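You operate a simulated robot arm through the tools that you are given. There is no shell and no other tool. Be economical: measure what you need, move in short steps, check, and stop when the job is done.

Carry out the task below with a simulated two-armed robot. There is one attempt and no reset: what you move stays moved.

TASK
Fetch the wiping block from the packing bench and set it on the rework table. Then put the orange leg from the track bench in the red pan. Then lift the side flap open. Keep to this order.

Only the result counts: the job must be done as asked and must still hold three seconds after the hand-in. Knocking over, shifting, dropping, spilling or breaking anything else fails it.

THE ROBOT
Two 6-joint arms with fingered hands on one trunk, on a base that drives. Base frame: it is fixed to the floor where the robot stands at the start and does not move with it; the origin is under the middle of the robot, x ahead of it, y to its left, z up; the surface under the hand at the start is at about z = 0.82. Lengths are in m, angles in degrees, forces in N, time in s.
The left shoulder is at the start at [0.05, 0.17, 1.01], the right one opposite. With the tool pointing down near the work surface each hand reaches from about 0.52 to 0.78 m from the robot's upright axis, wherever it stands, measured 20 degrees to its own side. Places, roughly: leg [-0.5, -3, 0.75]; red pan [-0.5, -3, 0.75]; rework table [-1.1, -0.8, 0.8]; side flap [0.2, 2.3, 0.8]. Payload 3.5 kg a hand.
The TCP of each hand is the grasp point between the finger pads, 0.026 m short of the fingertips. In the tool frame z runs along the fingers and y along their closing line. Largest opening 0.132 m; the body of the gripper starts 0.073 m behind the TCP. The gripper is a hand of 3 fingers: y runs from the thumb to the fingers, the wrist lies at [0, 0, -0.234] in the tool frame, and closing takes about 1.5 s.
Orientation is told as [roll, pitch, yaw] about the base's x, y, z axes, in that order, counted from this pose: with the fingers straight down and closing along the base's y, the tool's x points along the base's -x, its y along +y and its z along -z.

THE INTERFACE
- The arms move only by the tool apply_moves. It takes "left_deltas", "right_deltas" or both (then of equal length, played together; a hand with none holds still); each is a list of rows, each a list of 6 numbers: the turn, a rotation vector about the tool's x, y, z in degrees, then the shift along the tool's x, y, z in m. In form: [[ax, ay, az, x, y, z], ...]. A call has 1 to 12 rows; each row is the pose to reach, as a shift and turn from the pose commanded when the call began, along the tool's axes at that moment. "left_claw" and "right_claw" are, for a hand that has rows, the opening in per cent of the stroke, from 0 (shut) to 100 (fully open), set as the call begins (left out, the last holds). A row lasts 0.2 s, in which the tool goes at most 0.05 m and 8.6 degrees; a call with a longer step from one row to the next is refused whole, and so is a gripper value outside its range. A pose out of reach is approached as far as the arm can. The call stops where the force on the tool passes 40 N (or 10 N more than at its start, if that is more) or the arm is blocked; 0.2 s more then pass. The fingers move at their own pace (about 0.153 m/s each) and stop on an object; they squeeze with about 26 N. The grip force told is the motor's: it shows also when the fingers shut on nothing. Time passes only in rows, and 0.2 s behind the last, so rows that repeat a pose let the fingers close. The reply holds the time, the measured pose of the TCP, the force on the tool along the base axes, the opening and the grip force, in the units named above and with some noise, with the torque about the TCP (base axes, N m) and any sound that the robot's microphone picked up, and new pictures: "show" is both (left out), scene, wrist or none (wrist: the cameras of the hands that moved).
- Cameras (640 x 400 px; columns grow to the right, rows downward): "scene" is now at [0.0551, -0.0175, 1.6174]; the picture's right is [-0.36, -0.93, 0.00], its down [-0.61, 0.23, -0.76] and it looks along [0.71, -0.27, -0.65] (base axes); focal length 254 px, centre (320, 200). "left" rides on the left gripper at [-0.062, 0.003, -0.092] in its tool frame; the picture's right is [-0.05, -1.00, 0.00], its down [0.83, -0.04, -0.56] and it looks along [0.56, -0.03, 0.83] (tool axes); focal length 230 px, centre (320, 200). "right" rides on the right gripper at [0.062, 0.003, -0.092] in its tool frame; the picture's right is [-0.05, 1.00, 0.00], its down [-0.83, -0.04, -0.56] and it looks along [-0.55, -0.03, 0.83] (tool axes); focal length 230 px, centre (320, 200). There is no depth. A picture from a camera that has moved, and an enlarged one, comes with that camera's place and axes in the base frame and with its lens. The place of the scene camera against the robot may be out by one fixed shift of up to 0.025 m in any direction.
- move_column(by): slides the trunk up (or, below 0, down) by that many m; the arms and the scene camera ride with it, the base frame stays. It gives what a move gives, with no picture.
- roll_base(legs): drives the robot by 1 to 6 legs, each [ahead, left, turn to the left] in m, m and degrees, along the robot's own axes; the way and the turn of a leg run together, so that a leg with both is an arc; at most 1.5 m and 180 degrees a leg. The arms and the cameras ride along, it lands a little off, and it stops where it bumps. It gives what a move gives, and a new picture of the scene camera.
- curl_fingers(finger1, finger2, thumb_bend, hand): sets how far each is bent, from 0 (flat) to 1 (curled in); at 0.3 the hand is open as for a grip, at 0.7 the pads meet at the TCP. One left out holds its place. A second passes; each finger stops where it meets its share of the squeeze, and holds until it gets a number again. A gripper value or a shape takes the hand back. It gives what a move gives, with no picture; readings hold the bend of each and the force on the fingers (four entries, about 0 where the hand has none), thumb and palm.
- set_grasp(shape, hand): the hand has 3 fingers and takes this shape, open, in about a second: jaw (thumb against the fingers, like two jaws); tri (thumb and two fingers); tip (a fingertip pinch); poke (one finger out to press); point (the index stretched); flat (the hand flat); cup (the hand cupped); fist (a fist). The gripper value then closes the fingers along that shape, each until it touches; the sizes above hold for jaw. It gives what a move gives, with no picture.
- turn_head(pan, tilt): turns the head with the scene camera to pan (to the left, within 86 degrees either way) and tilt (down, from -29 to 69), counted from straight ahead of the robot. It gives what a move gives, and a new picture of the scene camera.
- close_up(camera, box): a new picture of the part [left, top, right, bottom] of that camera's present view, enlarged. No time passes.
- finish_job(): hands the job in; it is judged then, once.

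Go step by step. Nothing tells you exact positions but the pictures and the camera data: compare them with the known pose of the tool, close in by small moves and look again before you grip or let go. The budget is 165 turns and 260 pictures, counting those below and the enlarged ones. Unless the task says otherwise, let go and move clear before handing in, and close with one line.

The tools are called as name(argument=value, ...) on one line, values as JSON. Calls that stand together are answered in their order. apply_moves: Moves the arms, as the interface text tells. Its arguments: {"type":"object","properties":{"left_deltas":{"type":"array","items":{"type":"array","items":{"type":"number"}}},"left_claw":{"type":"number"},"right_deltas":{"type":"array","items":{"type":"array","items":{"type":"number"}}},"right_claw":{"type":"number"},"show":{"type":"string","enum":["both","scene","wrist","none"]}},"required":[]} The other tools are called the same way: move_column (by) slides the trunk up or down; set_grasp (shape, hand) gives the hand a shape; curl_fingers (finger1, finger2, thumb_bend, hand) moves the fingers one by one; roll_base (legs) drives the base; turn_head (pan, tilt) turns the head that bears the scene camera; close_up (camera, box) takes an enlarged picture of a part of a camera's view; finish_job () hands the job in.

At the start:

```text
time: 0.0
left_position: [0.5761, 0.0651, 1.0754]
left_tool_rot: [0.0, -0.1, 0.1]
left_ft_force: [0.2, 0.5, 0.1]
left_moment: [0.01, 0.0, 0.01]
left_grip_width: 0.1318
left_grip_force: 0.0
left_shape: jaw
left_bend: [0.3, 0.3, 0.3]
left_finger forces: [0.0, 0.0, 0.1, 0.0, 0.0, 0.0]
right_position: [0.5413, -0.3725, 1.1496]
right_tool_rot: [0.0, 0.1, 0.0]
right_ft_force: [0.7, 0.5, 0.6]
right_moment: [0.04, 0.01, -0.02]
right_grip_width: 0.1322
right_grip_force: 0.1
right_shape: jaw
right_bend: [0.3, 0.3, 0.3]
right_finger forces: [0.1, 0.0, 0.0, 0.1, 0.0, 0.0]
trunk travel left (down, up): [-0.625, 0.085]
robot x, y, heading: [0.0018, -0.002, 0.1]
head pan, tilt: [-21.1, 40.5]
```

scene: 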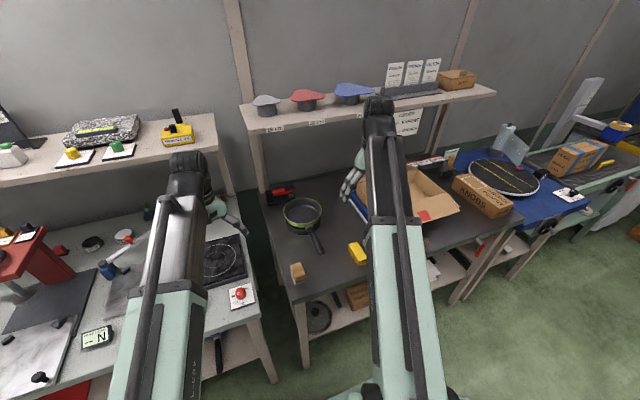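
right: 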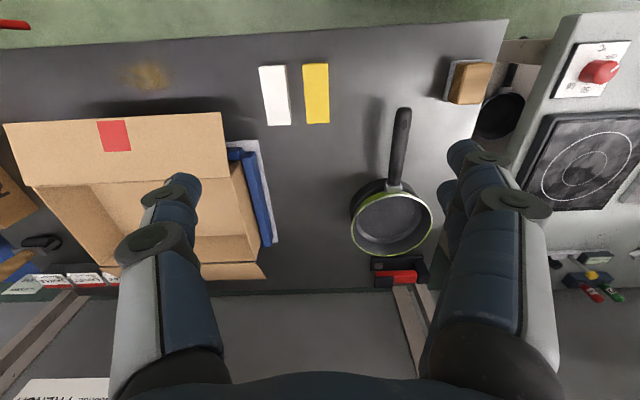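
left: 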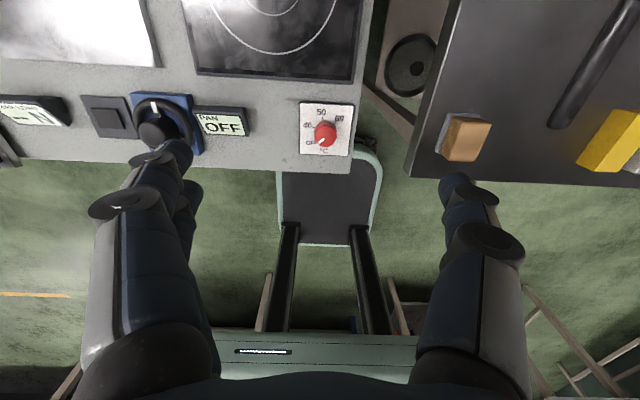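

I see a dark bench ahead with a carton, pan, yellow block and a brown block with a pale underside. I'll look closer to identify the wiping block.

close_up(camera="scene", box=[240, 160, 400, 320])

close_up(camera="right", box=[220, 40, 520, 260])

close_up(camera="scene", box=[380, 50, 640, 250])

```text
2.50 times, centred on (320, 240) of scene
camera zoom: at [0.0551, -0.0175, 1.6174], right [-0.36, -0.93, 0.0], down [-0.61, 0.23, -0.76], along [0.71, -0.27, -0.65], focal length 635 px, centre (320, 100)
```

zoom: 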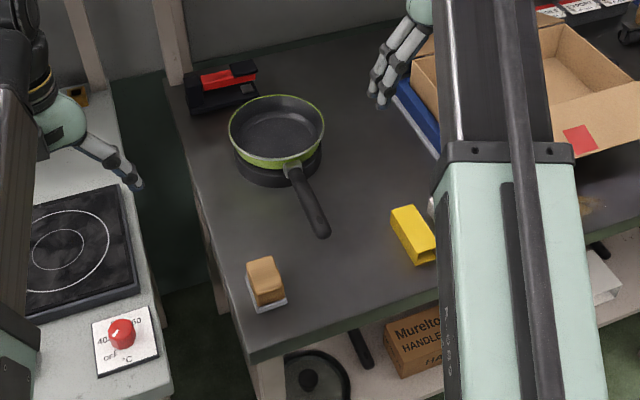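

```text
1.82 times, centred on (370, 150) of right
camera zoom: at [0.4802, -0.369, 1.2426], right [0.05, 1.0, 0.0], down [0.83, -0.04, 0.56], along [0.55, -0.03, -0.83], focal length 418 px, centre (229, 291)
```

zoom: 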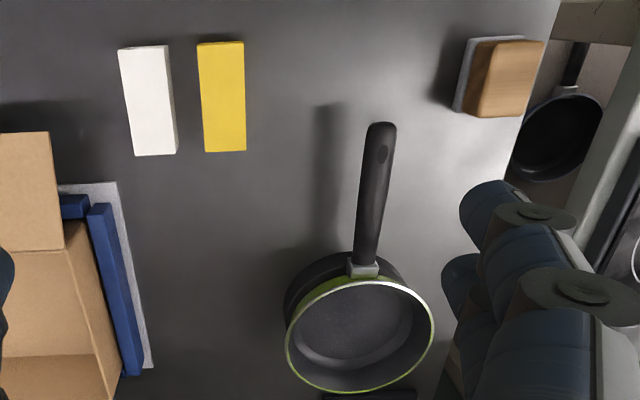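

```text
2.00 times, centred on (510, 150) of scene
camera zoom: at [0.0551, -0.0175, 1.6174], right [-0.36, -0.93, 0.0], down [-0.61, 0.23, -0.76], along [0.71, -0.27, -0.65], focal length 508 px, centre (-60, 300)
```

zoom: 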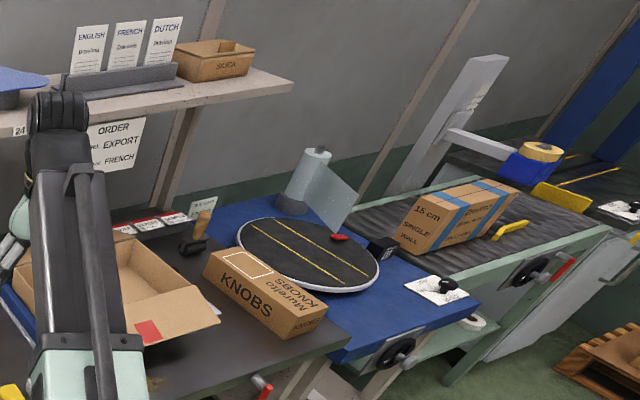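

The wiping block is the wooden block on pale felt at about (0.54, -0.14). I move the right hand above it, and the left hand a little aside.

apply_moves(right_deltas=[[0, 0, 0, 0, 0.046, 0], [0, 0, 0, 0, 0.092, 0], [0, 0, 0, 0, 0.138, 0.02], [0, 0, 0, 0, 0.184, 0.04], [0, 0, 0, 0, 0.23, 0.06], [0, 0, 0, 0, 0.23, 0.1]], left_deltas=[[0, 0, 0, 0, 0.03, 0], [0, 0, 0, 0, 0.06, 0], [0, 0, 0, 0, 0.1, 0], [0, 0, 0, 0, 0.1, 0], [0, 0, 0, 0, 0.1, 0], [0, 0, 0, 0, 0.1, 0]], right_claw=100)

```text
refused: row 3 steps farther than a row can; nothing moved
```

apply_moves(right_deltas=[[0, 0, 0, 0, 0.046, 0], [0, 0, 0, 0, 0.092, 0], [0, 0, 0, 0, 0.138, 0.01], [0, 0, 0, 0, 0.184, 0.02], [0, 0, 0, 0, 0.23, 0.03], [0, 0, 0, 0, 0.23, 0.07], [0, 0, 0, 0, 0.23, 0.1]], left_deltas=[[0, 0, 0, 0, 0.03, 0], [0, 0, 0, 0, 0.06, 0], [0, 0, 0, 0, 0.1, 0], [0, 0, 0, 0, 0.1, 0], [0, 0, 0, 0, 0.1, 0], [0, 0, 0, 0, 0.1, 0], [0, 0, 0, 0, 0.1, 0]], right_claw=100)

```text
time: 1.6
left_position: [0.5766, 0.1651, 1.0759]
left_tool_rot: [-0.1, 0.0, -0.1]
left_ft_force: [-0.3, 0.1, -0.5]
left_moment: [-0.01, 0.0, -0.02]
left_grip_width: 0.1318
left_grip_force: 0.0
left_shape: jaw
left_bend: [0.3, 0.3, 0.3]
left_finger forces: [0.0, 0.0, 0.1, 0.0, 0.0, 0.0]
right_position: [0.5414, -0.1422, 1.0501]
right_tool_rot: [0.0, 0.0, 0.0]
right_ft_force: [0.0, 0.7, -0.3]
right_moment: [-0.03, 0.02, -0.02]
right_grip_width: 0.1316
right_grip_force: 0.1
right_shape: jaw
right_bend: [0.3, 0.3, 0.3]
right_finger forces: [0.0, 0.0, 0.0, 0.0, 0.0, 0.0]
trunk travel left (down, up): [-0.625, 0.085]
robot x, y, heading: [0.0015, -0.0017, 0.1]
head pan, tilt: [-21.1, 40.5]
camera scene: at [0.0552, -0.0173, 1.6174], right [-0.36, -0.93, 0.0], down [-0.61, 0.23, -0.76], along [0.71, -0.27, -0.65], focal length 254 px, centre (320, 200)
camera right: at [0.4802, -0.1392, 1.1424], right [0.05, 1.0, 0.0], down [0.83, -0.04, 0.56], along [0.55, -0.03, -0.83], focal length 230 px, centre (320, 200)
camera left: at [0.6373, 0.1668, 1.1699], right [0.05, -1.0, 0.0], down [-0.83, -0.04, 0.55], along [-0.55, -0.03, -0.83], focal length 230 px, centre (320, 200)
```

scene: 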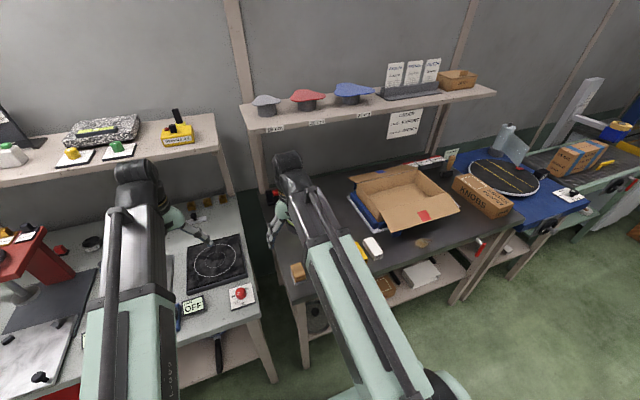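
right: 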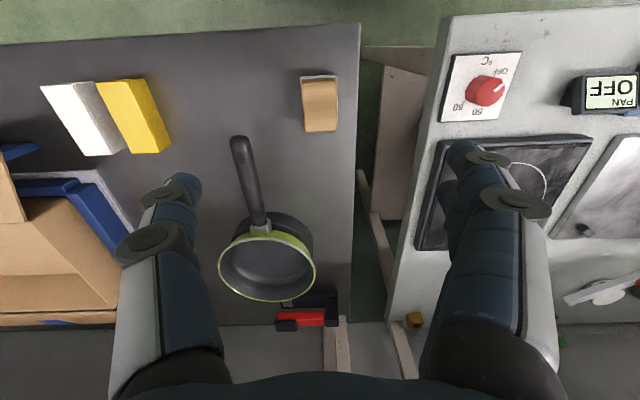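
left: 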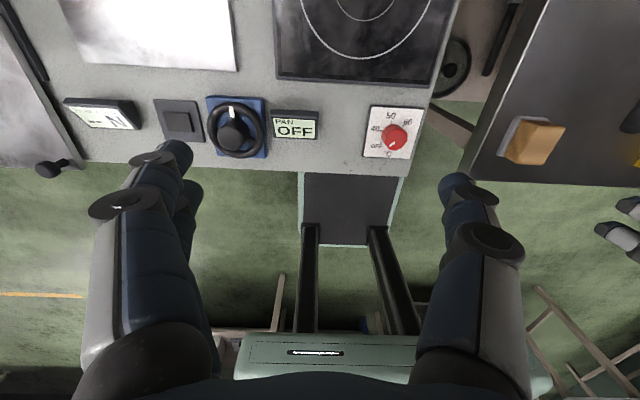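

The block lies right below the right hand, about 0.045 wide. I descend and check.

apply_moves(right_deltas=[[0, 0, 0, 0, 0, 0.045], [0, 0, 0, 0, 0, 0.09], [0, 0, 0, 0, 0, 0.13], [0, 0, 0, 0, 0, 0.16]], show="both")

close_up(camera="scene", box=[240, 200, 360, 300])

close_up(camera="left", box=[440, 80, 640, 240])

```text
time: 2.6
left_position: [0.576, 0.164, 1.0759]
left_tool_rot: [0.0, 0.0, -0.1]
left_ft_force: [-0.3, 0.2, 0.8]
left_moment: [0.01, 0.01, -0.02]
left_grip_width: 0.1321
left_grip_force: 0.0
left_shape: jaw
left_bend: [0.3, 0.3, 0.3]
left_finger forces: [0.0, 0.0, 0.0, 0.0, 0.0, 0.1]
right_position: [0.5415, -0.1412, 0.8904]
right_tool_rot: [0.1, 0.0, 0.1]
right_ft_force: [-0.1, -0.1, -0.4]
right_moment: [0.01, 0.0, 0.01]
right_grip_width: 0.1318
right_grip_force: 0.1
right_shape: jaw
right_bend: [0.3, 0.3, 0.3]
right_finger forces: [0.0, 0.1, 0.0, 0.0, 0.1, 0.0]
trunk travel left (down, up): [-0.625, 0.085]
robot x, y, heading: [-0.0036, 0.0037, -0.1]
head pan, tilt: [-21.1, 40.5]
camera scene: at [0.0552, -0.0175, 1.6174], right [-0.36, -0.93, 0.0], down [-0.61, 0.23, -0.76], along [0.71, -0.27, -0.65], focal length 254 px, centre (320, 200)
camera right: at [0.4812, -0.1384, 0.9822], right [0.05, 1.0, 0.0], down [0.83, -0.04, 0.56], along [0.56, -0.03, -0.83], focal length 230 px, centre (320, 200)
```

scene: 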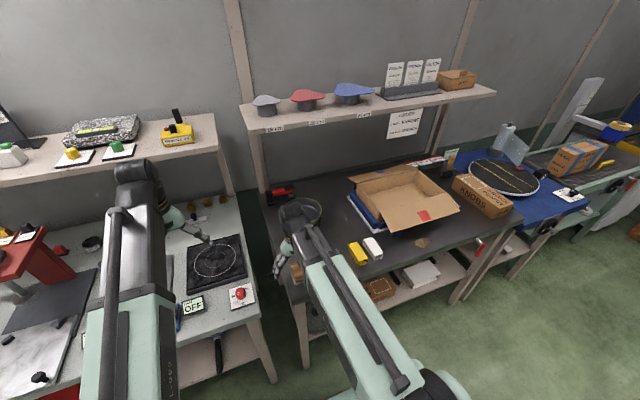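
right: 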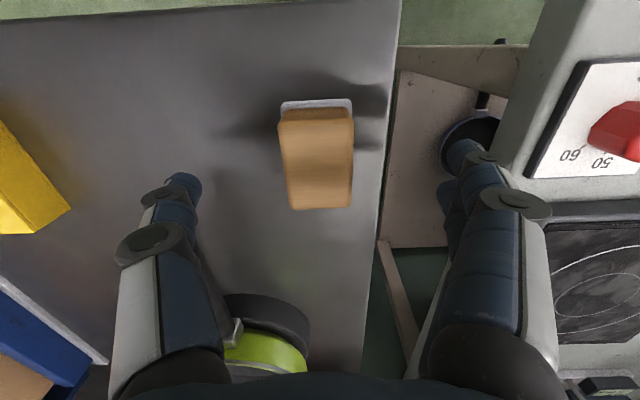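

```text
4.00 times, centred on (300, 250) of scene
camera zoom: at [0.0552, -0.0175, 1.6174], right [-0.36, -0.93, 0.0], down [-0.61, 0.23, -0.76], along [0.71, -0.27, -0.65], focal length 1016 px, centre (400, 0)
```

zoom: 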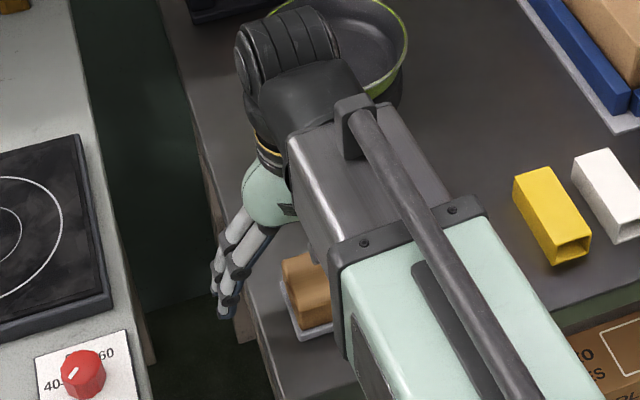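

```text
2.50 times, centred on (540, 160) of left
camera zoom: at [0.6373, 0.1666, 1.1699], right [0.05, -1.0, 0.0], down [-0.83, -0.04, 0.55], along [-0.55, -0.03, -0.83], focal length 575 px, centre (-230, 300)
```

zoom: 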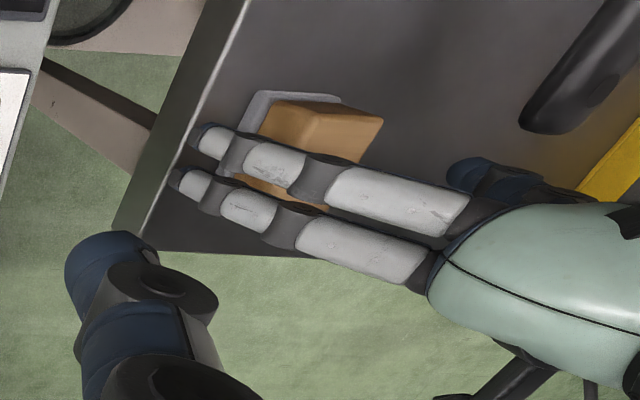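

Alignment is good. I go down the last bit and close on the block.

apply_moves(right_deltas=[[0, 0, 0, 0.003, 0, 0.015], [0, 0, 0, 0.003, 0, 0.032]], show="wrist")

apply_moves(right_deltas=[[0, 0, 0, 0, 0, 0], [0, 0, 0, 0, 0, 0], [0, 0, 0, 0, 0, 0], [0, 0, 0, 0, 0, 0], [0, 0, 0, 0, 0, 0], [0, 0, 0, 0, 0, 0], [0, 0, 0, 0, 0, 0], [0, 0, 0, 0, 0, 0]], right_claw=0, show="wrist")

```text
time: 3.2
left_position: [0.5761, 0.1648, 1.0762]
left_tool_rot: [0.0, -0.1, 0.0]
left_ft_force: [-0.8, -0.5, -0.6]
left_moment: [0.02, 0.0, 0.0]
left_grip_width: 0.1317
left_grip_force: 0.0
left_shape: jaw
left_bend: [0.3, 0.3, 0.3]
left_finger forces: [0.1, 0.0, 0.0, 0.0, 0.2, 0.1]
right_position: [0.5392, -0.1411, 0.8588]
right_tool_rot: [-0.1, 0.1, -0.1]
right_ft_force: [0.8, 0.4, -0.2]
right_moment: [0.02, 0.0, 0.0]
right_grip_width: 0.1318
right_grip_force: 0.0
right_shape: jaw
right_bend: [0.3, 0.3, 0.3]
right_finger forces: [0.0, 0.1, 0.0, 0.0, 0.1, 0.0]
trunk travel left (down, up): [-0.625, 0.085]
robot x, y, heading: [0.001, 0.0007, 0.0]
head pan, tilt: [-21.1, 40.5]
camera right: at [0.4776, -0.1387, 0.9504], right [0.05, 1.0, 0.0], down [0.83, -0.04, 0.56], along [0.56, -0.03, -0.83], focal length 230 px, centre (320, 200)
```

right: 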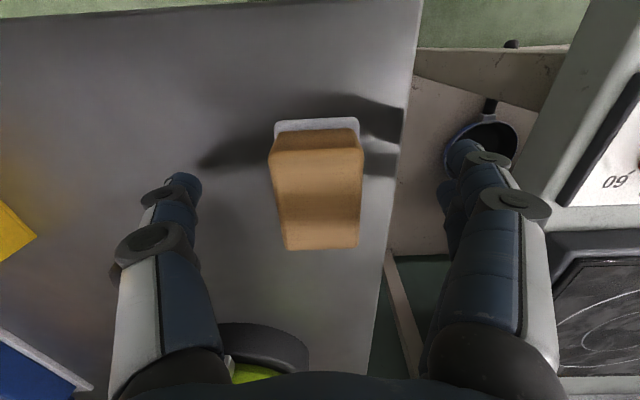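

```text
time: 5.0
left_position: [0.576, 0.1635, 1.0775]
left_tool_rot: [-0.1, -0.1, 0.0]
left_ft_force: [-0.2, 0.4, -0.1]
left_moment: [0.03, 0.02, 0.01]
left_grip_width: 0.132
left_grip_force: 0.2
left_shape: jaw
left_bend: [0.3, 0.3, 0.3]
left_finger forces: [0.0, 0.0, 0.0, 0.0, 0.0, 0.0]
right_position: [0.5385, -0.1427, 0.858]
right_tool_rot: [0.0, -0.1, 0.0]
right_ft_force: [0.9, 0.0, 0.1]
right_moment: [-0.01, 0.01, 0.04]
right_grip_width: 0.0338
right_grip_force: 25.8
right_shape: jaw
right_bend: [0.73, 0.73, 0.7]
right_finger forces: [11.9, 11.8, 0.0, 0.0, 23.5, 0.0]
trunk travel left (down, up): [-0.625, 0.085]
robot x, y, heading: [-0.0014, 0.0012, 0.2]
head pan, tilt: [-21.1, 40.5]
camera right: at [0.4775, -0.1387, 0.9506], right [0.05, 1.0, 0.0], down [0.83, -0.04, 0.56], along [0.55, -0.03, -0.83], focal length 230 px, centre (320, 200)
```

right: 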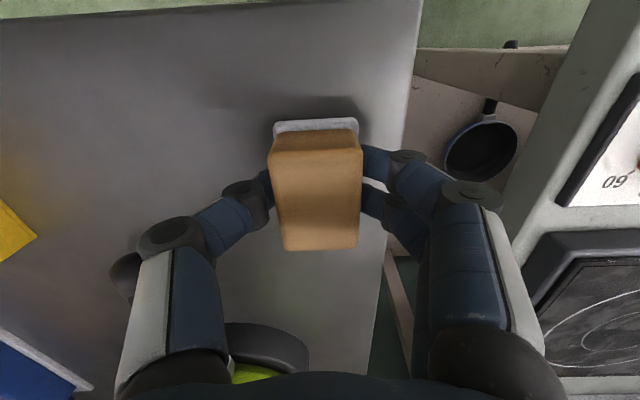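

Gripped at 0.034 width. I lift straight up and check that the block came along.

apply_moves(right_deltas=[[0, 0, 0, 0, 0, -0.03], [0, 0, 0, 0, 0, -0.07], [0, 0, 0, 0, 0, -0.115], [0, 0, 0, 0, 0, -0.16], [0, 0, 0, 0, 0, -0.2]], show="wrist")

close_up(camera="left", box=[400, 80, 640, 240])

```text
time: 6.2
left_position: [0.5762, 0.1643, 1.0761]
left_tool_rot: [0.0, -0.2, 0.1]
left_ft_force: [-0.1, -0.3, -0.7]
left_moment: [0.01, 0.03, 0.0]
left_grip_width: 0.1318
left_grip_force: 0.0
left_shape: jaw
left_bend: [0.3, 0.3, 0.3]
left_finger forces: [0.1, 0.0, 0.0, 0.0, 0.0, 0.0]
right_position: [0.5382, -0.1415, 1.0589]
right_tool_rot: [0.0, 0.0, 0.0]
right_ft_force: [-0.4, -0.4, -0.3]
right_moment: [0.01, 0.0, 0.0]
right_grip_width: 0.0339
right_grip_force: 26.1
right_shape: jaw
right_bend: [0.73, 0.73, 0.7]
right_finger forces: [11.7, 11.6, 0.0, 0.0, 23.5, 0.0]
trunk travel left (down, up): [-0.625, 0.085]
robot x, y, heading: [0.0024, -0.0014, 0.2]
head pan, tilt: [-21.1, 40.5]
camera right: at [0.4775, -0.1385, 1.1509], right [0.05, 1.0, 0.0], down [0.83, -0.04, 0.56], along [0.55, -0.03, -0.83], focal length 230 px, centre (320, 200)
```

right: 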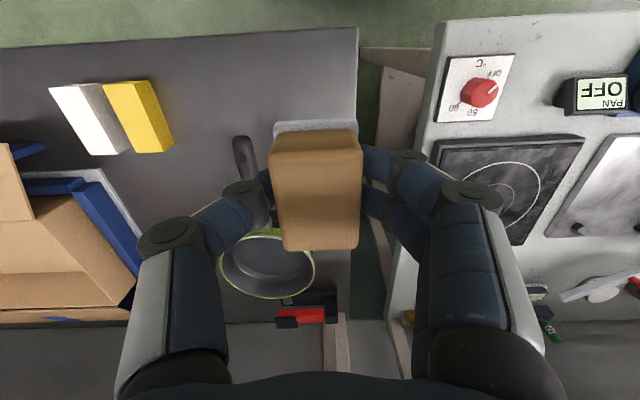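

```text
2.50 times, centred on (520, 160) of left
camera zoom: at [0.6372, 0.1667, 1.17], right [0.05, -1.0, 0.0], down [-0.83, -0.04, 0.55], along [-0.55, -0.03, -0.83], focal length 575 px, centre (-180, 300)
```

zoom: 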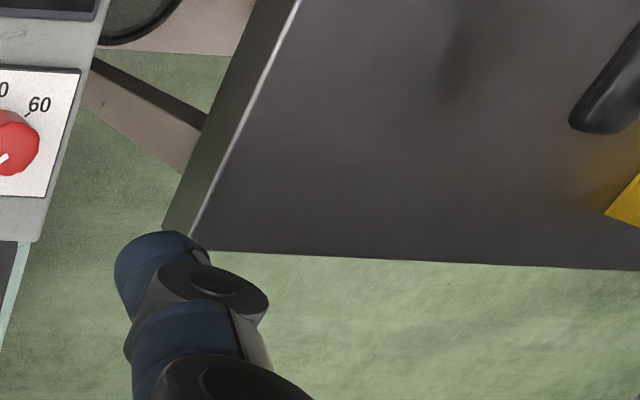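

The block is held. I look to the right and left with the head before driving, to see what is around.

turn_head(pan=-86, tilt=30)

turn_head(pan=86, tilt=30)

```text
time: 7.5
left_position: [0.577, 0.1631, 1.0766]
left_tool_rot: [0.0, -0.1, 0.0]
left_ft_force: [0.5, -0.1, -0.2]
left_moment: [0.01, -0.07, -0.01]
left_grip_width: 0.1319
left_grip_force: 0.1
left_shape: jaw
left_bend: [0.3, 0.3, 0.3]
left_finger forces: [0.0, 0.1, 0.0, 0.1, 0.1, 0.1]
right_position: [0.5379, -0.1409, 1.058]
right_tool_rot: [0.0, 0.0, 0.0]
right_ft_force: [0.5, 0.6, -1.0]
right_moment: [-0.02, 0.0, 0.0]
right_grip_width: 0.0339
right_grip_force: 25.9
right_shape: jaw
right_bend: [0.73, 0.73, 0.7]
right_finger forces: [11.9, 11.7, 0.0, 0.0, 23.6, 0.1]
trunk travel left (down, up): [-0.625, 0.085]
robot x, y, heading: [0.0006, 0.0007, 0.1]
head pan, tilt: [-85.9, 30.0]
camera scene: at [-0.0174, -0.0771, 1.6334], right [-1.0, -0.07, 0.0], down [-0.04, 0.5, -0.87], along [0.06, -0.86, -0.5], focal length 254 px, centre (320, 200)
```

scene: 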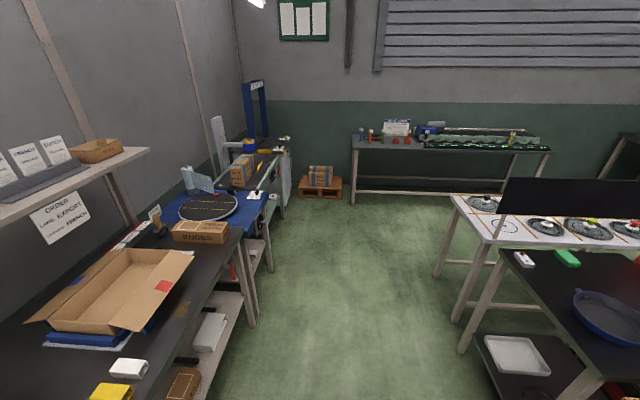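

```text
time: 10.2
left_position: [0.5769, 0.164, 1.0768]
left_tool_rot: [0.1, -0.1, 0.0]
left_ft_force: [-0.2, -0.3, 0.4]
left_moment: [-0.01, 0.01, -0.01]
left_grip_width: 0.1317
left_grip_force: 0.1
left_shape: jaw
left_bend: [0.3, 0.3, 0.3]
left_finger forces: [0.1, 0.0, 0.1, 0.1, 0.1, 0.0]
right_position: [0.5378, -0.1409, 1.0578]
right_tool_rot: [-0.1, 0.1, 0.0]
right_ft_force: [0.6, -0.5, -0.3]
right_moment: [-0.03, 0.02, 0.0]
right_grip_width: 0.0339
right_grip_force: 25.8
right_shape: jaw
right_bend: [0.73, 0.73, 0.7]
right_finger forces: [11.8, 11.6, 0.0, 0.0, 23.4, 0.0]
trunk travel left (down, up): [-0.625, 0.085]
robot x, y, heading: [0.0, 0.0023, 0.2]
head pan, tilt: [85.9, 30.0]
camera scene: at [-0.0174, 0.1033, 1.6335], right [1.0, -0.07, 0.0], down [-0.04, -0.5, -0.87], along [0.06, 0.86, -0.5], focal length 254 px, centre (320, 200)
```

scene: 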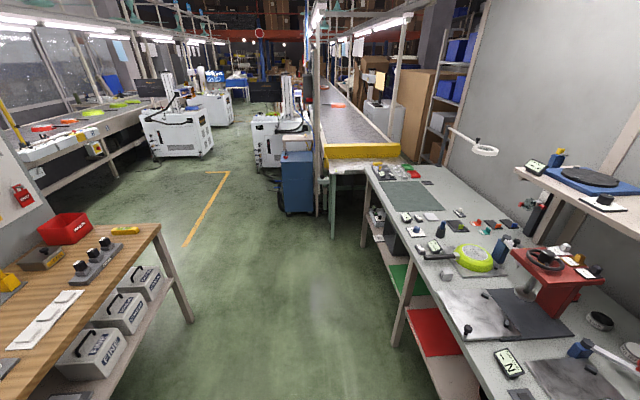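

Behind the robot to the right is a dark table (front edge near x = -0.78): the rework table. I raise the trunk, back up and turn right.

move_column(by=0.08)

turn_head(pan=-20, tilt=40)

roll_base(legs=[[-0.2, 0, 0], [0, 0, -90]])

```text
time: 11.3
left_position: [0.5771, 0.1652, 1.1564]
left_tool_rot: [0.0, 0.0, -0.1]
left_ft_force: [-0.2, 0.2, 0.2]
left_moment: [0.02, 0.0, -0.04]
left_grip_width: 0.1317
left_grip_force: 0.1
left_shape: jaw
left_bend: [0.3, 0.3, 0.3]
left_finger forces: [0.0, 0.0, 0.0, 0.1, 0.1, 0.0]
right_position: [0.5387, -0.1422, 1.1378]
right_tool_rot: [0.0, 0.0, 0.0]
right_ft_force: [-0.7, 0.6, -0.3]
right_moment: [0.01, -0.01, -0.02]
right_grip_width: 0.034
right_grip_force: 25.9
right_shape: jaw
right_bend: [0.73, 0.73, 0.7]
right_finger forces: [11.9, 11.7, 0.1, 0.0, 23.6, 0.1]
trunk travel left (down, up): [-0.705, 0.005]
robot x, y, heading: [-0.0011, -0.0012, 0.3]
head pan, tilt: [85.9, 30.0]
```

```text
time: 13.2
left_position: [0.5766, 0.1644, 1.1559]
left_tool_rot: [0.0, -0.2, 0.0]
left_ft_force: [0.1, -0.6, -0.2]
left_moment: [0.04, 0.02, 0.02]
left_grip_width: 0.1321
left_grip_force: 0.1
left_shape: jaw
left_bend: [0.3, 0.3, 0.3]
left_finger forces: [0.1, 0.1, 0.1, 0.0, 0.0, 0.1]
right_position: [0.5389, -0.1421, 1.1382]
right_tool_rot: [0.0, -0.1, 0.1]
right_ft_force: [-0.6, -0.2, -0.5]
right_moment: [0.02, -0.03, -0.01]
right_grip_width: 0.0336
right_grip_force: 25.5
right_shape: jaw
right_bend: [0.73, 0.73, 0.7]
right_finger forces: [11.8, 11.6, 0.1, 0.0, 23.5, 0.0]
trunk travel left (down, up): [-0.705, 0.005]
robot x, y, heading: [0.002, 0.0001, 0.0]
head pan, tilt: [-20.0, 40.0]
camera scene: at [0.0561, -0.0159, 1.6981], right [-0.34, -0.94, 0.0], down [-0.6, 0.22, -0.77], along [0.72, -0.26, -0.64], focal length 254 px, centre (320, 200)
```

scene: 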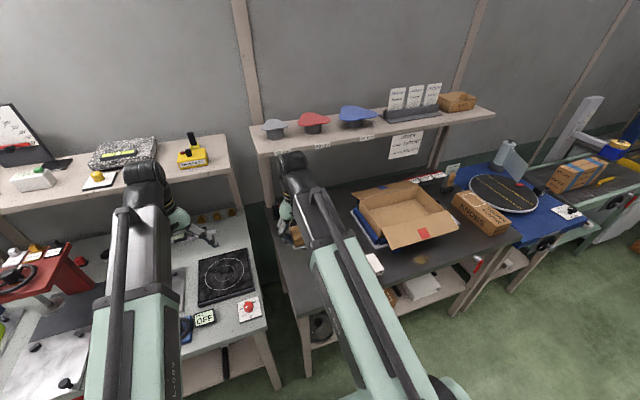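

```text
time: 18.6
left_position: [-0.0377, -0.5784, 1.156]
left_tool_rot: [0.0, -0.1, -90.4]
left_ft_force: [0.5, -0.8, 0.5]
left_moment: [0.02, 0.02, -0.01]
left_grip_width: 0.1321
left_grip_force: 0.1
left_shape: jaw
left_bend: [0.3, 0.3, 0.3]
left_finger forces: [0.0, 0.0, 0.0, 0.1, 0.0, 0.0]
right_position: [-0.3459, -0.5373, 1.1377]
right_tool_rot: [0.0, 0.0, -90.4]
right_ft_force: [0.7, 0.0, -1.0]
right_moment: [0.03, -0.03, -0.02]
right_grip_width: 0.034
right_grip_force: 26.0
right_shape: jaw
right_bend: [0.73, 0.73, 0.7]
right_finger forces: [11.7, 11.8, 0.1, 0.0, 23.5, 0.1]
trunk travel left (down, up): [-0.705, 0.005]
robot x, y, heading: [-0.2, 0.0043, -90.3]
head pan, tilt: [-20.0, 40.0]
camera scene: at [-0.2121, -0.0266, 1.6981], right [-0.94, 0.35, 0.0], down [0.22, 0.6, -0.77], along [-0.27, -0.72, -0.64], focal length 254 px, centre (320, 200)
```

scene: 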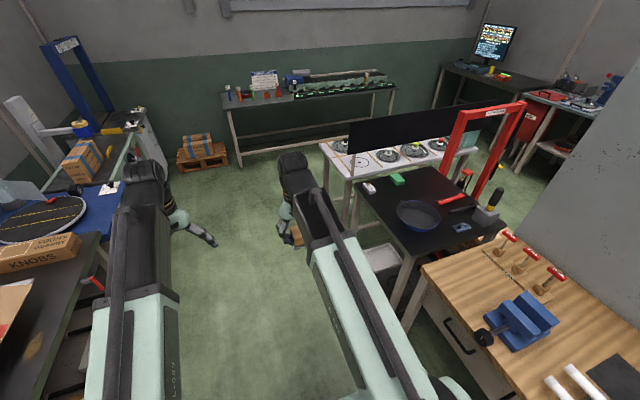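

The dark table with the blue pan, beyond the wooden bench, is the rework table. I drive along the aisle keeping away from it, then turn to face it.

roll_base(legs=[[0.65, 0.15, 0], [0, 0, -90]])

```text
time: 26.1
left_position: [-0.6305, -0.8086, 1.1563]
left_tool_rot: [0.0, -0.1, 179.3]
left_ft_force: [0.6, 0.0, -0.1]
left_moment: [-0.01, 0.03, -0.02]
left_grip_width: 0.132
left_grip_force: 0.0
left_shape: jaw
left_bend: [0.3, 0.3, 0.3]
left_finger forces: [0.1, 0.0, 0.1, 0.0, 0.0, 0.1]
right_position: [-0.59, -0.5031, 1.1383]
right_tool_rot: [0.0, 0.0, 179.3]
right_ft_force: [-0.2, 0.2, -0.1]
right_moment: [-0.03, 0.01, -0.01]
right_grip_width: 0.0335
right_grip_force: 26.1
right_shape: jaw
right_bend: [0.73, 0.73, 0.7]
right_finger forces: [11.7, 11.7, 0.0, 0.0, 23.4, 0.1]
trunk travel left (down, up): [-0.705, 0.005]
robot x, y, heading: [-0.0529, -0.6514, 179.3]
head pan, tilt: [-20.0, 40.0]
camera scene: at [-0.0767, -0.6086, 1.6981], right [0.35, 0.94, 0.0], down [0.6, -0.23, -0.77], along [-0.72, 0.27, -0.64], focal length 254 px, centre (320, 200)
```

scene: 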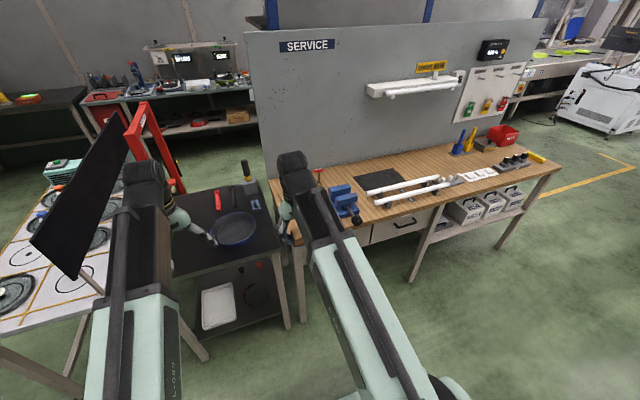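

turn_head(pan=10, tilt=40)

close_up(camera="scene", box=[200, 100, 440, 250])

close_up(camera="left", box=[0, 0, 640, 400])

close_up(camera="right", box=[0, 0, 640, 400])

```text
time: 27.0
left_position: [-0.6316, -0.8095, 1.1554]
left_tool_rot: [0.0, 0.0, 179.2]
left_ft_force: [0.3, -0.1, -0.1]
left_moment: [-0.01, 0.01, -0.02]
left_grip_width: 0.132
left_grip_force: 0.0
left_shape: jaw
left_bend: [0.3, 0.3, 0.3]
left_finger forces: [0.1, 0.0, 0.0, 0.0, 0.1, 0.0]
right_position: [-0.5907, -0.5031, 1.1374]
right_tool_rot: [0.0, 0.0, 179.2]
right_ft_force: [-0.4, -0.5, -1.6]
right_moment: [0.03, -0.02, -0.02]
right_grip_width: 0.0339
right_grip_force: 26.1
right_shape: jaw
right_bend: [0.73, 0.73, 0.7]
right_finger forces: [11.7, 11.7, 0.0, 0.0, 23.4, 0.0]
trunk travel left (down, up): [-0.705, 0.005]
robot x, y, heading: [-0.0526, -0.6489, 179.4]
head pan, tilt: [10.0, 40.0]
camera scene: at [-0.0811, -0.6524, 1.6981], right [-0.16, 0.99, 0.0], down [0.63, 0.1, -0.77], along [-0.76, -0.12, -0.64], focal length 254 px, centre (320, 200)
```

scene: 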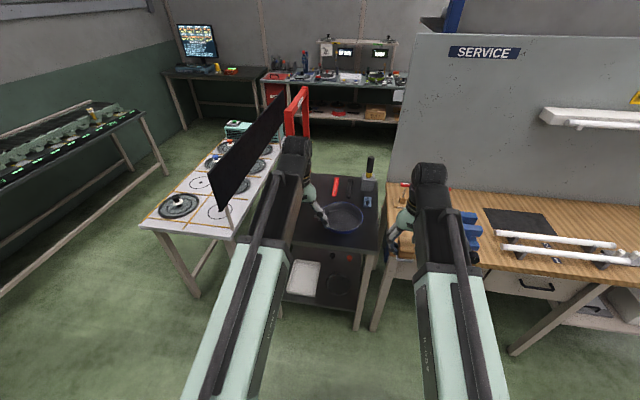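

```text
2.67 times, centred on (320, 175) of scene
camera zoom: at [-0.0811, -0.6524, 1.6981], right [-0.16, 0.99, 0.0], down [0.63, 0.1, -0.77], along [-0.76, -0.12, -0.64], focal length 678 px, centre (320, 267)
```

zoom: 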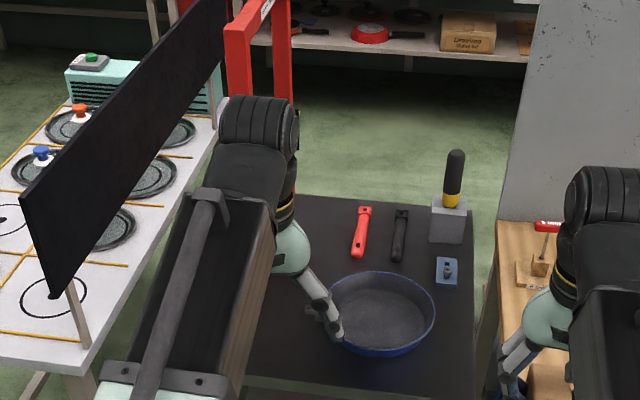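

```text
1.00 times, centred on (320, 200) of left (not enlarged: the box is as wide or as high as the picture)
camera zoom: at [-0.6937, -0.8119, 1.25], right [-0.04, 1.0, 0.0], down [0.83, 0.03, 0.55], along [0.55, 0.02, -0.83], focal length 230 px, centre (320, 200)
```

zoom: 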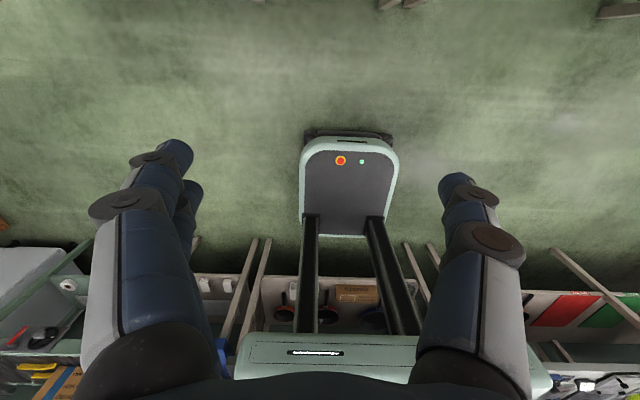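

```text
1.00 times, centred on (320, 200) of right (not enlarged: the box is as wide or as high as the picture)
camera zoom: at [-0.528, -0.5072, 1.2304], right [-0.06, -1.0, 0.0], down [-0.83, 0.05, 0.56], along [-0.55, 0.04, -0.83], focal length 230 px, centre (320, 200)
```

zoom: 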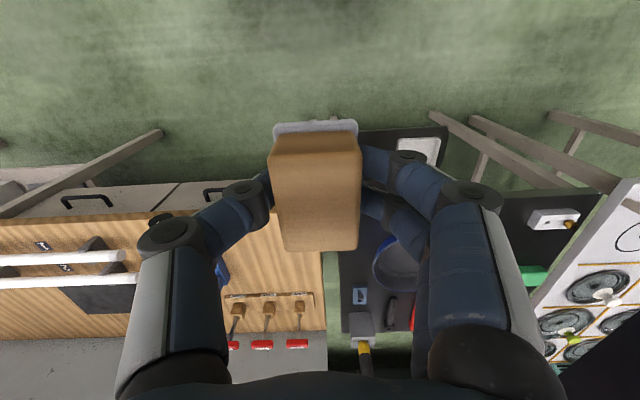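

The table has a free spot near its front edge around (-0.90, -0.86), between the pan and a white switch item. I raise the left hand to clear the dark divider, then strafe left and move closer.

apply_moves(left_deltas=[[0, 0, 0, 0, 0, -0.048], [0, 0, 0, 0, 0, -0.096], [0, 0, 0, 0, 0, -0.144], [0, 0, 0, 0, 0, -0.19], [0, 0, 0, 0, 0, -0.22]], show="none")

roll_base(legs=[[0, 0.37, 0], [0.15, 0, 0.5]])

close_up(camera="right", box=[0, 0, 640, 400])

```text
time: 28.2
left_position: [-0.6809, -0.8092, 1.29]
left_tool_rot: [-0.2, -3.2, 179.2]
left_ft_force: [0.0, 0.7, -0.3]
left_moment: [-0.03, -0.03, -0.02]
left_grip_width: 0.1317
left_grip_force: 0.1
left_shape: jaw
left_bend: [0.3, 0.3, 0.3]
left_finger forces: [0.0, 0.0, 0.0, 0.0, 0.0, 0.0]
left hand out of reach, approached as far as the arm can: row 2, 3, 4, 5
right_position: [-0.5902, -0.504, 1.1375]
right_tool_rot: [0.0, 0.0, 179.3]
right_ft_force: [-0.7, 0.0, -0.5]
right_moment: [0.0, -0.01, 0.02]
right_grip_width: 0.0336
right_grip_force: 25.9
right_shape: jaw
right_bend: [0.73, 0.73, 0.7]
right_finger forces: [11.7, 11.7, 0.0, 0.1, 23.5, 0.0]
trunk travel left (down, up): [-0.705, 0.005]
robot x, y, heading: [-0.0523, -0.6499, 179.3]
head pan, tilt: [10.0, 40.0]
```

```text
time: 31.6
left_position: [-0.8361, -1.1826, 1.2893]
left_tool_rot: [0.0, -3.1, 179.9]
left_ft_force: [-0.8, -0.1, 0.0]
left_moment: [-0.03, -0.04, 0.0]
left_grip_width: 0.132
left_grip_force: 0.0
left_shape: jaw
left_bend: [0.3, 0.3, 0.3]
left_finger forces: [0.1, 0.0, 0.0, 0.0, 0.0, 0.0]
right_position: [-0.7487, -0.8755, 1.1376]
right_tool_rot: [0.0, 0.1, 179.9]
right_ft_force: [0.0, 1.1, -0.2]
right_moment: [0.02, -0.06, 0.01]
right_grip_width: 0.0342
right_grip_force: 26.1
right_shape: jaw
right_bend: [0.73, 0.73, 0.7]
right_finger forces: [11.7, 11.7, 0.0, 0.1, 23.4, 0.0]
trunk travel left (down, up): [-0.705, 0.005]
robot x, y, heading: [-0.2082, -1.0203, 179.9]
head pan, tilt: [10.0, 40.0]
camera scene: at [-0.2385, -1.0203, 1.698], right [-0.17, 0.99, 0.0], down [0.63, 0.11, -0.77], along [-0.75, -0.13, -0.64], focal length 254 px, centre (320, 200)
```

scene: 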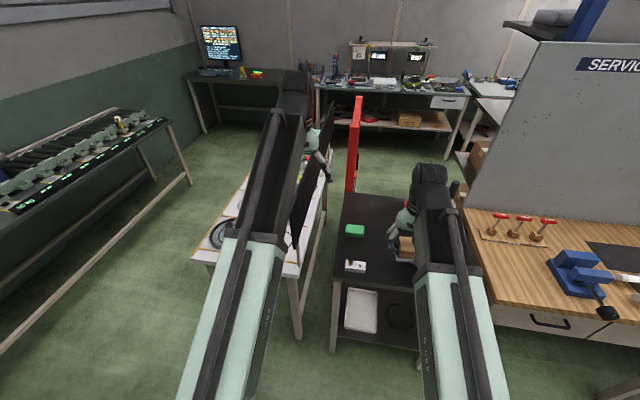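

```text
1.00 times, centred on (320, 200) of right (not enlarged: the box is as wide or as high as the picture)
camera zoom: at [-0.6862, -0.8792, 1.2296], right [-0.05, -1.0, 0.0], down [-0.83, 0.04, 0.55], along [-0.55, 0.03, -0.83], focal length 230 px, centre (320, 200)
```

zoom: 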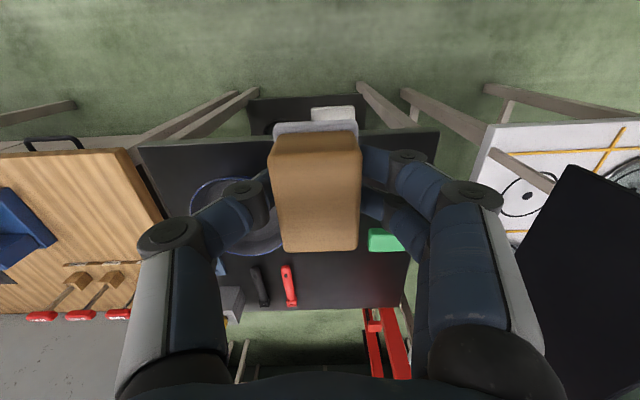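

close_up(camera="scene", box=[320, 180, 480, 300])

close_up(camera="right", box=[340, 120, 440, 200])

```text
3.33 times, centred on (400, 240) of scene
camera zoom: at [-0.2385, -1.0203, 1.698], right [-0.17, 0.99, 0.0], down [0.63, 0.11, -0.77], along [-0.75, -0.13, -0.64], focal length 847 px, centre (53, 67)
```

zoom: 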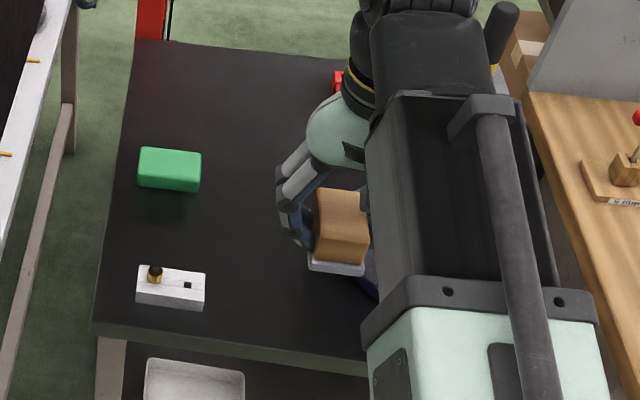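

```text
5.00 times, centred on (390, 160) of right
camera zoom: at [-0.6862, -0.8792, 1.2296], right [-0.05, -1.0, 0.0], down [-0.83, 0.04, 0.55], along [-0.55, 0.03, -0.83], focal length 1150 px, centre (-30, 400)
```

zoom: 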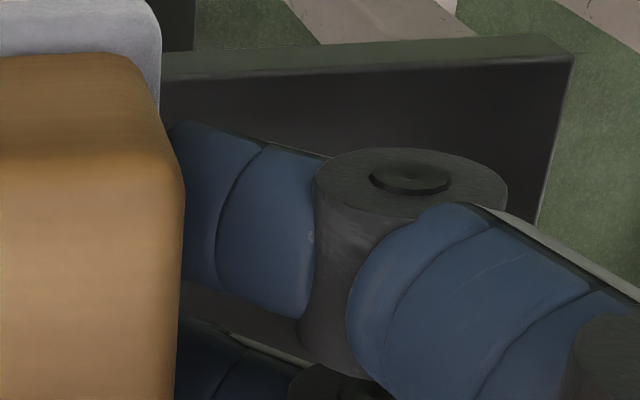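

Free spot confirmed between pan and white item; target TCP about (-0.905, -0.86). I move above it and descend part-way.

apply_moves(right_deltas=[[0, 0, 0, -0.045, -0.004, 0], [0, 0, 0, -0.09, -0.01, 0], [0, 0, 0, -0.135, -0.015, 0], [0, 0, 0, -0.157, -0.015, 0.03], [0, 0, 0, -0.157, -0.015, 0.075], [0, 0, 0, -0.157, -0.015, 0.12], [0, 0, 0, -0.157, -0.015, 0.165], [0, 0, 0, -0.157, -0.015, 0.2], [0, 0, 0, -0.157, -0.015, 0.22]])

close_up(camera="scene", box=[320, 180, 480, 300])

```text
time: 33.6
left_position: [-0.8339, -1.1811, 1.2904]
left_tool_rot: [-0.1, -3.2, 179.9]
left_ft_force: [0.0, -0.5, -0.1]
left_moment: [-0.02, 0.0, 0.0]
left_grip_width: 0.132
left_grip_force: 0.1
left_shape: jaw
left_bend: [0.3, 0.3, 0.3]
left_finger forces: [0.1, 0.1, 0.0, 0.0, 0.0, 0.0]
right_position: [-0.9042, -0.8604, 0.9169]
right_tool_rot: [-0.1, 0.0, 180.0]
right_ft_force: [-0.6, -0.4, -0.5]
right_moment: [0.01, -0.03, 0.0]
right_grip_width: 0.0338
right_grip_force: 25.7
right_shape: jaw
right_bend: [0.73, 0.73, 0.7]
right_finger forces: [11.7, 11.7, 0.1, 0.1, 23.4, 0.0]
trunk travel left (down, up): [-0.705, 0.005]
robot x, y, heading: [-0.2065, -1.0228, 179.8]
head pan, tilt: [10.0, 40.0]
camera scene: at [-0.2362, -1.0202, 1.6981], right [-0.17, 0.99, 0.0], down [0.63, 0.11, -0.77], along [-0.75, -0.13, -0.64], focal length 254 px, centre (320, 200)
camera right: at [-0.8421, -0.8642, 1.0105], right [-0.05, -1.0, 0.0], down [-0.83, 0.04, 0.56], along [-0.55, 0.03, -0.83], focal length 230 px, centre (320, 200)
```

scene: 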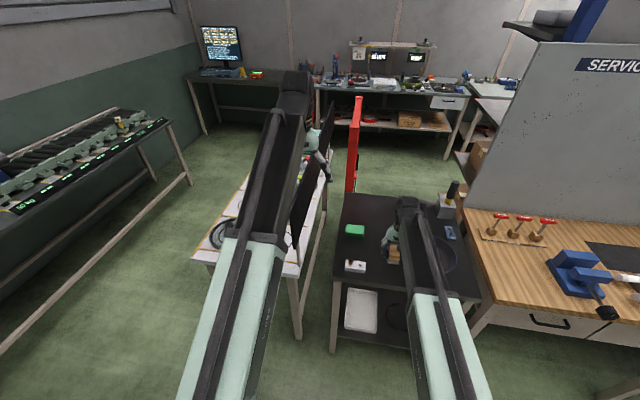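
right: 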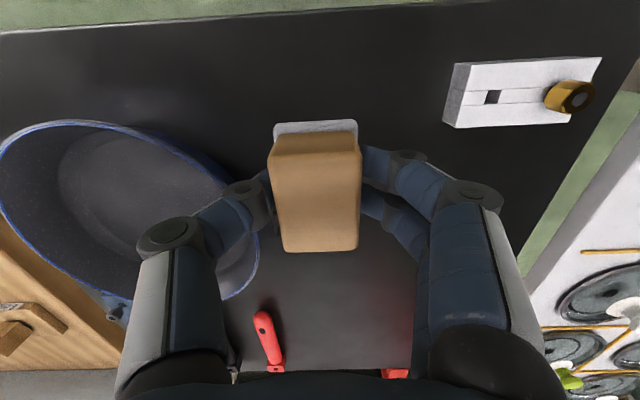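

```text
3.33 times, centred on (400, 240) of scene
camera zoom: at [-0.2362, -1.0202, 1.6981], right [-0.17, 0.99, 0.0], down [0.63, 0.11, -0.77], along [-0.75, -0.13, -0.64], focal length 847 px, centre (53, 67)
```

zoom: 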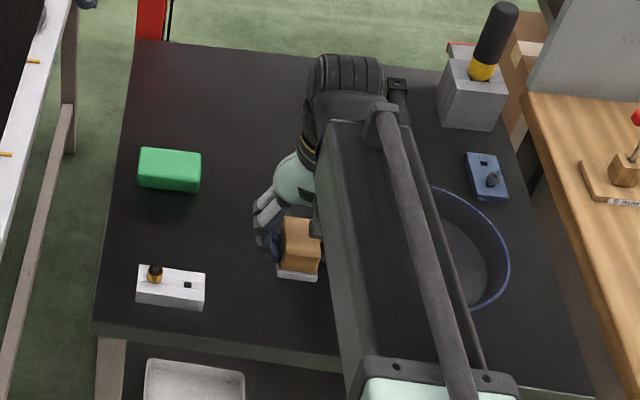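

apply_moves(right_deltas=[[0, 0, 0, 0.004, 0.008, 0.03], [0, 0, 0, 0.004, 0.008, 0.055], [0, 0, 0, 0.004, 0.008, 0.06]], show="wrist")

close_up(camera="scene", box=[370, 230, 430, 275])

```text
time: 34.4
left_position: [-0.8344, -1.181, 1.2906]
left_tool_rot: [-0.1, -3.2, 180.0]
left_ft_force: [0.2, 0.2, -0.2]
left_moment: [-0.02, -0.02, 0.0]
left_grip_width: 0.132
left_grip_force: 0.1
left_shape: jaw
left_bend: [0.3, 0.3, 0.3]
left_finger forces: [0.0, 0.0, 0.0, 0.0, 0.0, 0.1]
right_position: [-0.8995, -0.8685, 0.8569]
right_tool_rot: [-0.1, 0.0, 180.0]
right_ft_force: [0.7, -0.2, -1.8]
right_moment: [0.01, -0.01, 0.0]
right_grip_width: 0.034
right_grip_force: 25.8
right_shape: jaw
right_bend: [0.73, 0.73, 0.7]
right_finger forces: [11.6, 11.8, 0.0, 0.0, 23.4, 0.0]
trunk travel left (down, up): [-0.705, 0.005]
robot x, y, heading: [-0.2074, -1.0229, 180.1]
head pan, tilt: [10.0, 40.0]
camera right: at [-0.8377, -0.8719, 0.9505], right [-0.05, -1.0, 0.0], down [-0.83, 0.04, 0.56], along [-0.55, 0.03, -0.83], focal length 230 px, centre (320, 200)
```

right: 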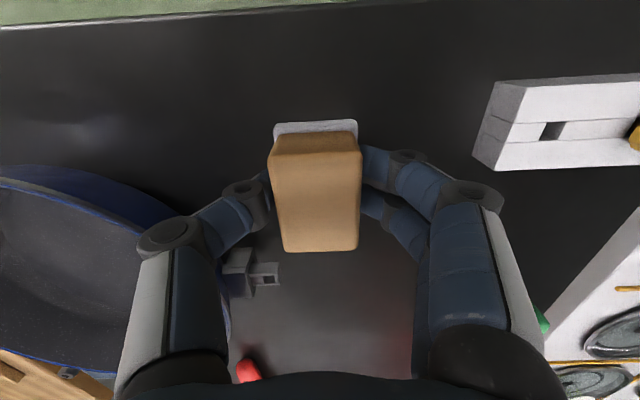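

```text
8.89 times, centred on (400, 252) of scene
camera zoom: at [-0.236, -1.0203, 1.6981], right [-0.17, 0.99, 0.0], down [0.63, 0.11, -0.77], along [-0.75, -0.13, -0.64], focal length 2258 px, centre (-391, -267)
```

zoom: 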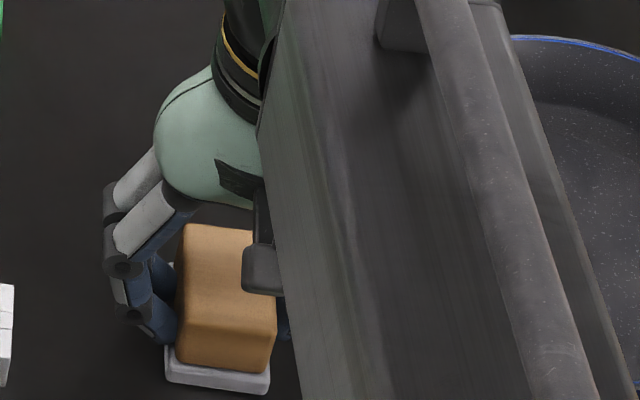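

Now I lower in small steps and watch the force for contact.

apply_moves(right_deltas=[[0, 0, 0, 0, 0, 0.005], [0, 0, 0, 0, 0, 0.01]], show="none")

apply_moves(right_deltas=[[0, 0, 0, 0, 0, 0.004], [0, 0, 0, 0, 0, 0.005]], show="none")

```text
time: 35.0
left_position: [-0.831, -1.1811, 1.2904]
left_tool_rot: [-0.1, -3.3, 179.8]
left_ft_force: [0.0, 0.4, 0.2]
left_moment: [0.01, 0.02, 0.0]
left_grip_width: 0.1322
left_grip_force: 0.2
left_shape: jaw
left_bend: [0.3, 0.3, 0.3]
left_finger forces: [0.1, 0.1, 0.0, 0.0, 0.0, 0.1]
right_position: [-0.8995, -0.8696, 0.856]
right_tool_rot: [0.0, -0.5, 179.8]
right_ft_force: [9.1, 0.4, 23.3]
right_moment: [-0.46, -0.26, 0.18]
right_grip_width: 0.035
right_grip_force: 26.3
right_shape: jaw
right_bend: [0.74, 0.74, 0.71]
right_finger forces: [20.7, 20.9, 0.0, 0.0, 26.1, 0.1]
trunk travel left (down, up): [-0.705, 0.005]
robot x, y, heading: [-0.2099, -1.0206, 179.7]
head pan, tilt: [10.0, 40.0]
stopped in row 2 (right hand): the force on the tool passed its limit at 43 N (the readings are from after the stop); the commanded pose is now the measured one
```

```text
time: 35.4
left_position: [-0.8322, -1.1814, 1.2904]
left_tool_rot: [0.0, -3.2, 179.8]
left_ft_force: [-0.5, -1.3, -0.1]
left_moment: [0.03, -0.04, 0.01]
left_grip_width: 0.132
left_grip_force: 0.0
left_shape: jaw
left_bend: [0.3, 0.3, 0.3]
left_finger forces: [0.0, 0.0, 0.0, 0.1, 0.0, 0.1]
right_position: [-0.9027, -0.8679, 0.8551]
right_tool_rot: [0.0, -0.8, 179.9]
right_ft_force: [6.8, 1.1, 24.7]
right_moment: [-0.48, -0.16, 0.13]
right_grip_width: 0.0352
right_grip_force: 25.7
right_shape: jaw
right_bend: [0.75, 0.74, 0.71]
right_finger forces: [21.3, 21.9, 0.0, 0.0, 26.3, 0.0]
trunk travel left (down, up): [-0.705, 0.005]
robot x, y, heading: [-0.2063, -1.0181, 180.0]
head pan, tilt: [10.0, 40.0]
stopped in row 2 (right hand): the force on the tool passed its limit at 44 N (the readings are from after the stop); the commanded pose is now the measured one
```

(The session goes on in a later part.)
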